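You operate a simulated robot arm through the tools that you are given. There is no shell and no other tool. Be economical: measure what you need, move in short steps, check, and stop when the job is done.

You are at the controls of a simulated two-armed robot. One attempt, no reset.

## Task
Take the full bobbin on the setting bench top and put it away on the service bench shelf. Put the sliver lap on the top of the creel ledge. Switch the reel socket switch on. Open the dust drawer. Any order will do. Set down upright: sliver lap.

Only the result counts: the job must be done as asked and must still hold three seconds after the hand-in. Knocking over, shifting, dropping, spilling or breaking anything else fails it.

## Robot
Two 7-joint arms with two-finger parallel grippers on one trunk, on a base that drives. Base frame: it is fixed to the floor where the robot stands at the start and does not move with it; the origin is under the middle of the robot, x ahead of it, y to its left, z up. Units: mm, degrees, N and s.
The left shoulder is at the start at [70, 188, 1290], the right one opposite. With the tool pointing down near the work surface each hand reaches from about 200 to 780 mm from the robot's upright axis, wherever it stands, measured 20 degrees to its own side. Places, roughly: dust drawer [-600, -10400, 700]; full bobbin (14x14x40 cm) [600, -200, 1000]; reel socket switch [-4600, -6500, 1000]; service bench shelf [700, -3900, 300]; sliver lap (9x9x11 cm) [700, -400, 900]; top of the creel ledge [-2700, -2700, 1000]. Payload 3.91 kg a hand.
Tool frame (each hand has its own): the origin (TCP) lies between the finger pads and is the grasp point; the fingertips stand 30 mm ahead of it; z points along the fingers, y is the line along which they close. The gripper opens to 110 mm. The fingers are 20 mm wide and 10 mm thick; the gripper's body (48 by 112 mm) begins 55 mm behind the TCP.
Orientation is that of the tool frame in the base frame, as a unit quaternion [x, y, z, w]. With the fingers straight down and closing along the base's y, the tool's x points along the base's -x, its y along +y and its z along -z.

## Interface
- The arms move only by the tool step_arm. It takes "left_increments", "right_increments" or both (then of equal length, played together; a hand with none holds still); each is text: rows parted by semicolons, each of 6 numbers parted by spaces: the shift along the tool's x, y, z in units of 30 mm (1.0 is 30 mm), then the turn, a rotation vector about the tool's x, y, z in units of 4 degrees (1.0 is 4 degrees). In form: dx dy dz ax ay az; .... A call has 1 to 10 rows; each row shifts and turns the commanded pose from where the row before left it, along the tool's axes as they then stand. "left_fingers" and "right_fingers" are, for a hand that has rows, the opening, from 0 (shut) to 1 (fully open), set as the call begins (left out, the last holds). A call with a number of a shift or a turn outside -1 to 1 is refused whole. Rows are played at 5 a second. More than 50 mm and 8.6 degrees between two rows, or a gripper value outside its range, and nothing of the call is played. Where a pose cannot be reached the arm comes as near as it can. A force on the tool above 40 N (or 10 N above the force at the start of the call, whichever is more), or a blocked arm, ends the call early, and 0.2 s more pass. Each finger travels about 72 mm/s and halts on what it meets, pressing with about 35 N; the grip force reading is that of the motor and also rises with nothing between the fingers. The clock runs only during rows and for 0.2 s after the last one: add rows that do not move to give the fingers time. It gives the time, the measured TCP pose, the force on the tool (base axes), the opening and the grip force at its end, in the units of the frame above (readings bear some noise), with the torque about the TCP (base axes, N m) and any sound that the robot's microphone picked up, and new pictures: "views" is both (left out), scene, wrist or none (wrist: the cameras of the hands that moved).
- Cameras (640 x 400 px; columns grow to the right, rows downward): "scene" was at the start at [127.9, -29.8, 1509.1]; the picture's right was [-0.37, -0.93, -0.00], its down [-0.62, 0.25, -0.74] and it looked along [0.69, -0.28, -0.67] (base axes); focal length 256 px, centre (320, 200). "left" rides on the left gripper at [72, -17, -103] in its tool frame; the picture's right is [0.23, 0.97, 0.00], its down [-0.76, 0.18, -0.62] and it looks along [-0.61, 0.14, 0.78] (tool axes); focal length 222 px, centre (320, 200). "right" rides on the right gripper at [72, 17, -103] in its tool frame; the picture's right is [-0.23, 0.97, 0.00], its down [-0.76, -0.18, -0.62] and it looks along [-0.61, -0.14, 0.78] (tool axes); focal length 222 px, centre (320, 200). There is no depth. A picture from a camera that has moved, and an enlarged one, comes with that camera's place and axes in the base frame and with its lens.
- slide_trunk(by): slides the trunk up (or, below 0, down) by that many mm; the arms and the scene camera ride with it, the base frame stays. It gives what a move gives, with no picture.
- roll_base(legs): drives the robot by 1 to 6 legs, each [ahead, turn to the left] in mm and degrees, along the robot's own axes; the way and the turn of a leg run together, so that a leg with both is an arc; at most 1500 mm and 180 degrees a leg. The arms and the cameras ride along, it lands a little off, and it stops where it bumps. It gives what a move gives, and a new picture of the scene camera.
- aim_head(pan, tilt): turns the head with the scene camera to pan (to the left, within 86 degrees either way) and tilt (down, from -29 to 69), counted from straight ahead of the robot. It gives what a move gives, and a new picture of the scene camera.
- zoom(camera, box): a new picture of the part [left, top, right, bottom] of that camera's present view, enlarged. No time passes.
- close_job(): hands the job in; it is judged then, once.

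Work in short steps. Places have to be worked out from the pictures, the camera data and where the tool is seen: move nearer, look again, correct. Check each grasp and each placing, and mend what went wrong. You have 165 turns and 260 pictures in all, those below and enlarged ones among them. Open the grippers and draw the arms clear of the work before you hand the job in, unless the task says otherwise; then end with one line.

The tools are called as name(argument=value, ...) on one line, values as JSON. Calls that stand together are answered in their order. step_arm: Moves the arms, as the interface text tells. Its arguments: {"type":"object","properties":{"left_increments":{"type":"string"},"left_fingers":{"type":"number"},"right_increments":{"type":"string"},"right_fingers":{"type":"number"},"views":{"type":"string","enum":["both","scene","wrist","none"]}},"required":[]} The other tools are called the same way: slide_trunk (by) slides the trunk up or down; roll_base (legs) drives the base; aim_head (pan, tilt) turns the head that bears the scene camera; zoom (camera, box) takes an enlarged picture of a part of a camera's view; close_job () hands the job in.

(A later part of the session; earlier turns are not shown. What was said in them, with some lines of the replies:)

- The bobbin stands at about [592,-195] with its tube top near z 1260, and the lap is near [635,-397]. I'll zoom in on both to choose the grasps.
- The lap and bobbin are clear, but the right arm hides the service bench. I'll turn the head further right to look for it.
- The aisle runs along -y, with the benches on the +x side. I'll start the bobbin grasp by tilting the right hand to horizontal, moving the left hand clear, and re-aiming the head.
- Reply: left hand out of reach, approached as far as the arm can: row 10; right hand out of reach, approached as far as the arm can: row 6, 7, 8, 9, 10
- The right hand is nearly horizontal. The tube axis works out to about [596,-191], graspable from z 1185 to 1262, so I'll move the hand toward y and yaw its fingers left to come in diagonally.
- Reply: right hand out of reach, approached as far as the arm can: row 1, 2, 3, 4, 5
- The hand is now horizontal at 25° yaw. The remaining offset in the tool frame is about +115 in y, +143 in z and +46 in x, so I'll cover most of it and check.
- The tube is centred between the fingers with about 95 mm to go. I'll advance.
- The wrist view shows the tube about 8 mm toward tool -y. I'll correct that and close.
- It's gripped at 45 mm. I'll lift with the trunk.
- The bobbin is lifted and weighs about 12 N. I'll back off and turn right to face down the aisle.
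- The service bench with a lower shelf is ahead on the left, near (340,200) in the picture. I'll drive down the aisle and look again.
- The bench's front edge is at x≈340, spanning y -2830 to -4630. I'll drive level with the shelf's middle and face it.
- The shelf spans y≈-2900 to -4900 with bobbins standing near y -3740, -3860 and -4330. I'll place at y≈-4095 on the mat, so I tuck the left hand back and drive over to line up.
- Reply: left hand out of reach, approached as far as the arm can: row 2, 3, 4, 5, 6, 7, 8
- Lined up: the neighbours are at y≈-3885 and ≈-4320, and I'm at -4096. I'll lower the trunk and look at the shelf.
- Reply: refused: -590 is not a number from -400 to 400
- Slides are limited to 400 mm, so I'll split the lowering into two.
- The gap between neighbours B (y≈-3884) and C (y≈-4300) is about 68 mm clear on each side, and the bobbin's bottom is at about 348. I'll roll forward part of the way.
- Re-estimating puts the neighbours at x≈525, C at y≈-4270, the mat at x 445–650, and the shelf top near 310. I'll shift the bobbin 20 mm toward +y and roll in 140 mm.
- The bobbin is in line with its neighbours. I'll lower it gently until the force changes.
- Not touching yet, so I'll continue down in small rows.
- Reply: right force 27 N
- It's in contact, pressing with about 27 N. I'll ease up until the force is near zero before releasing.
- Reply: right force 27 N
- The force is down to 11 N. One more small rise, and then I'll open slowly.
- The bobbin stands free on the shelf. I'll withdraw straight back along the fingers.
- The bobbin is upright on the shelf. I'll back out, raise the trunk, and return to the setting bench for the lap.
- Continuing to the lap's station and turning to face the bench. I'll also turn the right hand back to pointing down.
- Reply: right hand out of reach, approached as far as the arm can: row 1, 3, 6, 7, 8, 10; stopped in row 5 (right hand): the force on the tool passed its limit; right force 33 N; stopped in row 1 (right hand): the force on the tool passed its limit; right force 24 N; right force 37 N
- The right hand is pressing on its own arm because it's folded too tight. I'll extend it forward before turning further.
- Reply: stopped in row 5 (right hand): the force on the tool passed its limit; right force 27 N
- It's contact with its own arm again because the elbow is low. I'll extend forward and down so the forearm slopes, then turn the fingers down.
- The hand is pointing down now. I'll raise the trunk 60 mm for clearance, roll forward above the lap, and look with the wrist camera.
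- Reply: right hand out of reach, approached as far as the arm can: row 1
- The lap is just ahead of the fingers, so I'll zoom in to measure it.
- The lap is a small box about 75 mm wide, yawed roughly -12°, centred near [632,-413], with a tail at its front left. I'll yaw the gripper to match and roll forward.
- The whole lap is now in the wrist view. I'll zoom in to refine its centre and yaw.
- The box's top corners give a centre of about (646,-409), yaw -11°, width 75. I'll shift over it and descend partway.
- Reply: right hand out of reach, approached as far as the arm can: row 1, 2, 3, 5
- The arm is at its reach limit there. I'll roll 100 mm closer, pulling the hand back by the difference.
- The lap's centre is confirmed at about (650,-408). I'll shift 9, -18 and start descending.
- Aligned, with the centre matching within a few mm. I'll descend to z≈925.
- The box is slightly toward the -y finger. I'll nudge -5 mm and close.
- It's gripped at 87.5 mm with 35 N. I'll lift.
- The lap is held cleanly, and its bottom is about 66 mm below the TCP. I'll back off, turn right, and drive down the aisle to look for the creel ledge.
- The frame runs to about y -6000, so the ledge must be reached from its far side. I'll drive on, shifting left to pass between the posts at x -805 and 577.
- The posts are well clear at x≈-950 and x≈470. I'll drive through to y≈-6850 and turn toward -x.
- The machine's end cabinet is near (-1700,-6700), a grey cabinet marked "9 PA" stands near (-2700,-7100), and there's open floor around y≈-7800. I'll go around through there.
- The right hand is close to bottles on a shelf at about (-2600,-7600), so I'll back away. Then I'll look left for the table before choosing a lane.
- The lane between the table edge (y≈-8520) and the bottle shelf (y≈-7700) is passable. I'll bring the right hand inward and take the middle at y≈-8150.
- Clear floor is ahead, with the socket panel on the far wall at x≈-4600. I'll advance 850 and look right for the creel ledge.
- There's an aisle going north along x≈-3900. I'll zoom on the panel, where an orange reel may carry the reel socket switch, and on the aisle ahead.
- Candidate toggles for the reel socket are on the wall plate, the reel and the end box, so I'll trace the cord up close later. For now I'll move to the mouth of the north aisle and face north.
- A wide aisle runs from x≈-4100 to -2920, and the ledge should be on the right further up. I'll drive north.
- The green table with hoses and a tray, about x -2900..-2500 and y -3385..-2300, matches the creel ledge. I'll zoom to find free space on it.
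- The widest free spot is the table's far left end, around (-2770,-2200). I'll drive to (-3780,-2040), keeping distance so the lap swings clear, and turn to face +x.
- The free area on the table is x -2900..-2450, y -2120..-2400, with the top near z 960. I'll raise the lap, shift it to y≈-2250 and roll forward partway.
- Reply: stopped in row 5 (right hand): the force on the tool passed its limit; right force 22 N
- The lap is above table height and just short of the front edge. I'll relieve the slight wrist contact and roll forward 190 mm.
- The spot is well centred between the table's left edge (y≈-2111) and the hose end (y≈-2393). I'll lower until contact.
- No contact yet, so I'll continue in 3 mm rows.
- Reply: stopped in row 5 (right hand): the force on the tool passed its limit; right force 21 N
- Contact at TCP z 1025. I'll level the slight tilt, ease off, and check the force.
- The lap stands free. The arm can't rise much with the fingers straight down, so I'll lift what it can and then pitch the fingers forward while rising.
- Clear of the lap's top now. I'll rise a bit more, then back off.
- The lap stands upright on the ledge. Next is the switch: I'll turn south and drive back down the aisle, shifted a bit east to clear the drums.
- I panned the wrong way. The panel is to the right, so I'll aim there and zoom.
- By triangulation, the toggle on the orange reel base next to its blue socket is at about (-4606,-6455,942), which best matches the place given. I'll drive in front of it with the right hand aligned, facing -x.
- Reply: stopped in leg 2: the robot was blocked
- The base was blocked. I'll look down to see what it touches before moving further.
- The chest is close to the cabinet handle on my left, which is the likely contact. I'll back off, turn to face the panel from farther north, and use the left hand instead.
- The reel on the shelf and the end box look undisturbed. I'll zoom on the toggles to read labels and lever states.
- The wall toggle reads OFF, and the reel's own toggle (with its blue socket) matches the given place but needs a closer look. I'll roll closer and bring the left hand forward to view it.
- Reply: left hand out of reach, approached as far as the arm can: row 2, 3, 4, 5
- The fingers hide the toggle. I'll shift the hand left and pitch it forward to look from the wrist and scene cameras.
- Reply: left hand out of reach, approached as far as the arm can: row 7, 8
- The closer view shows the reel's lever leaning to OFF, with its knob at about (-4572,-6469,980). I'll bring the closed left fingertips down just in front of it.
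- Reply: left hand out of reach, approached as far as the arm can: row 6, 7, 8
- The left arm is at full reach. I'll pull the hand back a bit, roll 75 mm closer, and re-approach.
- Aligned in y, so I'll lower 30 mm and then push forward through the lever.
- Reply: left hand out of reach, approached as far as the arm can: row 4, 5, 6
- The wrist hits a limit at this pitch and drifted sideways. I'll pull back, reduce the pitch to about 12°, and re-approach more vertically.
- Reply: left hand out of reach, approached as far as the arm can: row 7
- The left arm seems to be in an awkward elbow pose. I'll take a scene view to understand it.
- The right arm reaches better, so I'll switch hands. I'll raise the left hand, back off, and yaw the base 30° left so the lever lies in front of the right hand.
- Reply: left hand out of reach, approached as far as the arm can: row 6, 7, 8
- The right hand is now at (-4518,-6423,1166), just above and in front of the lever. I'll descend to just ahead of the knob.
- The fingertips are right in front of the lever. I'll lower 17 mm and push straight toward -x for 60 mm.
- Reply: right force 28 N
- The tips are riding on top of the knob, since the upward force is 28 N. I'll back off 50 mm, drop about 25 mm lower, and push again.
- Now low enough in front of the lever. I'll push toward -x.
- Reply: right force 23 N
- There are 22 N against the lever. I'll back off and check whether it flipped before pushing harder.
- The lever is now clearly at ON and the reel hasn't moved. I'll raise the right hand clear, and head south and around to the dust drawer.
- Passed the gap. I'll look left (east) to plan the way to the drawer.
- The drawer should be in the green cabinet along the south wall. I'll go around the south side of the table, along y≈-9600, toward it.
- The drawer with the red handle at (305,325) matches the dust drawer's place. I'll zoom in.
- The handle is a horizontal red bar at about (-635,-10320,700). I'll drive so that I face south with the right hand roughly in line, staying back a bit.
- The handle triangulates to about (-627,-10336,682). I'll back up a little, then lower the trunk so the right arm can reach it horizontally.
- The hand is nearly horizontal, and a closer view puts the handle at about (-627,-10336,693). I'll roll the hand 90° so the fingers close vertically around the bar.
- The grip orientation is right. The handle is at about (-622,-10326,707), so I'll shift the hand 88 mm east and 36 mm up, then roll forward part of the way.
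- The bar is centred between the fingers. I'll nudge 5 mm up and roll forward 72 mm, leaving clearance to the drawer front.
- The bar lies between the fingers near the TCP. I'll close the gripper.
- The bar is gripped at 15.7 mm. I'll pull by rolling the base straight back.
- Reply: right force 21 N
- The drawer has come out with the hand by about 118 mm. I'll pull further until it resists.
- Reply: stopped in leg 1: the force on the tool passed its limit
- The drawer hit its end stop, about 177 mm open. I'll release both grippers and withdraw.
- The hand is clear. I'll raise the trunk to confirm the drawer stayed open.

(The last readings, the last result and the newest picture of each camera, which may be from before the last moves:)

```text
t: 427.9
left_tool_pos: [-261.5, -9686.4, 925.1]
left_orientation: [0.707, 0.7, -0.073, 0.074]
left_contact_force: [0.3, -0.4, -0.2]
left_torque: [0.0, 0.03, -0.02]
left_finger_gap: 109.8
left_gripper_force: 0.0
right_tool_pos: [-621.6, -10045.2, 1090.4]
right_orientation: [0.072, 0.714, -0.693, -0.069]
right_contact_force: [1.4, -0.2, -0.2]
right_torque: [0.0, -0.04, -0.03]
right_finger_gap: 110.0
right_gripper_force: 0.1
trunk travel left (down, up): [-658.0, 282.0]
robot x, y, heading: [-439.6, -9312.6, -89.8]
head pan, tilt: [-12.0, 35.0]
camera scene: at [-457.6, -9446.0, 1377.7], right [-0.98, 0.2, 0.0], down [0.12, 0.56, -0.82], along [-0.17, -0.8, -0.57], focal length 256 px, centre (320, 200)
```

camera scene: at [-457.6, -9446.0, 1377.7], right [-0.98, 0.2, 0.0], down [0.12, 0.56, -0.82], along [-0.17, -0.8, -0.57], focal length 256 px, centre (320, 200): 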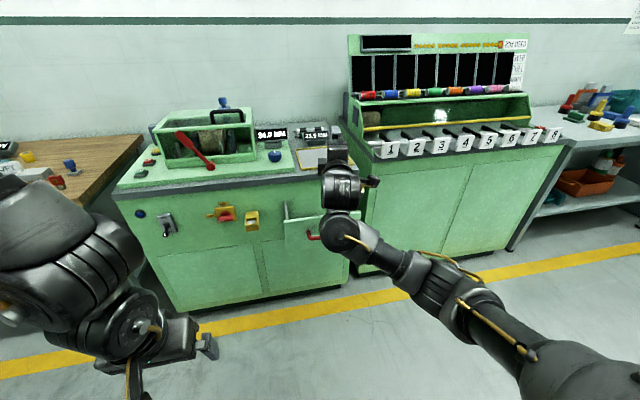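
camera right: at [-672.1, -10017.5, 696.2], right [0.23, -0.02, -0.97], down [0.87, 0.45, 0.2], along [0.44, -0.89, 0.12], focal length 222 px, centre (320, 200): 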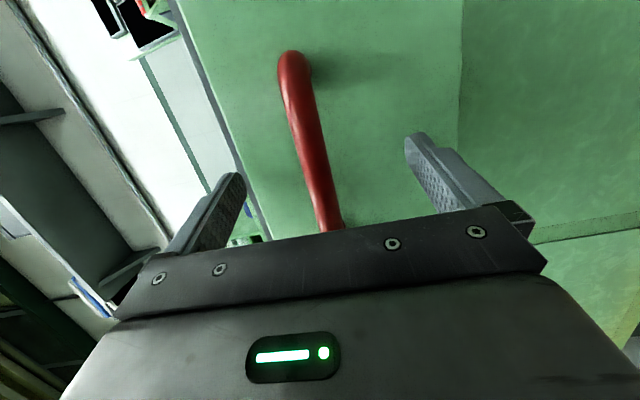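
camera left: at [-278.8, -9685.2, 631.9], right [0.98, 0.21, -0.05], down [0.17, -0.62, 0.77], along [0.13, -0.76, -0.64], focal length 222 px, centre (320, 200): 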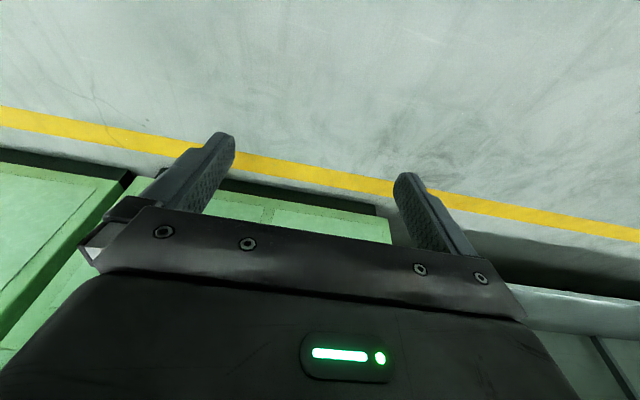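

The drawer is open, the grippers are open, and the arms are clear. The bobbin, lap and switch were each checked after placing, so I'm handing in.

close_job()

```text
The job is handed in.
```

I handed the job in with all four parts done: the bobbin stands on the service bench shelf, the sliver lap stands upright on the creel ledge, the reel socket switch is on, and the dust drawer is open. Two doubts remain: I took the toggle on the reel's own base as the reel socket switch because it best matched the place given, leaving the wall socket's toggle off, and the base was blocked once near the socket panel by something I never identified, though I saw nothing knocked or moved.
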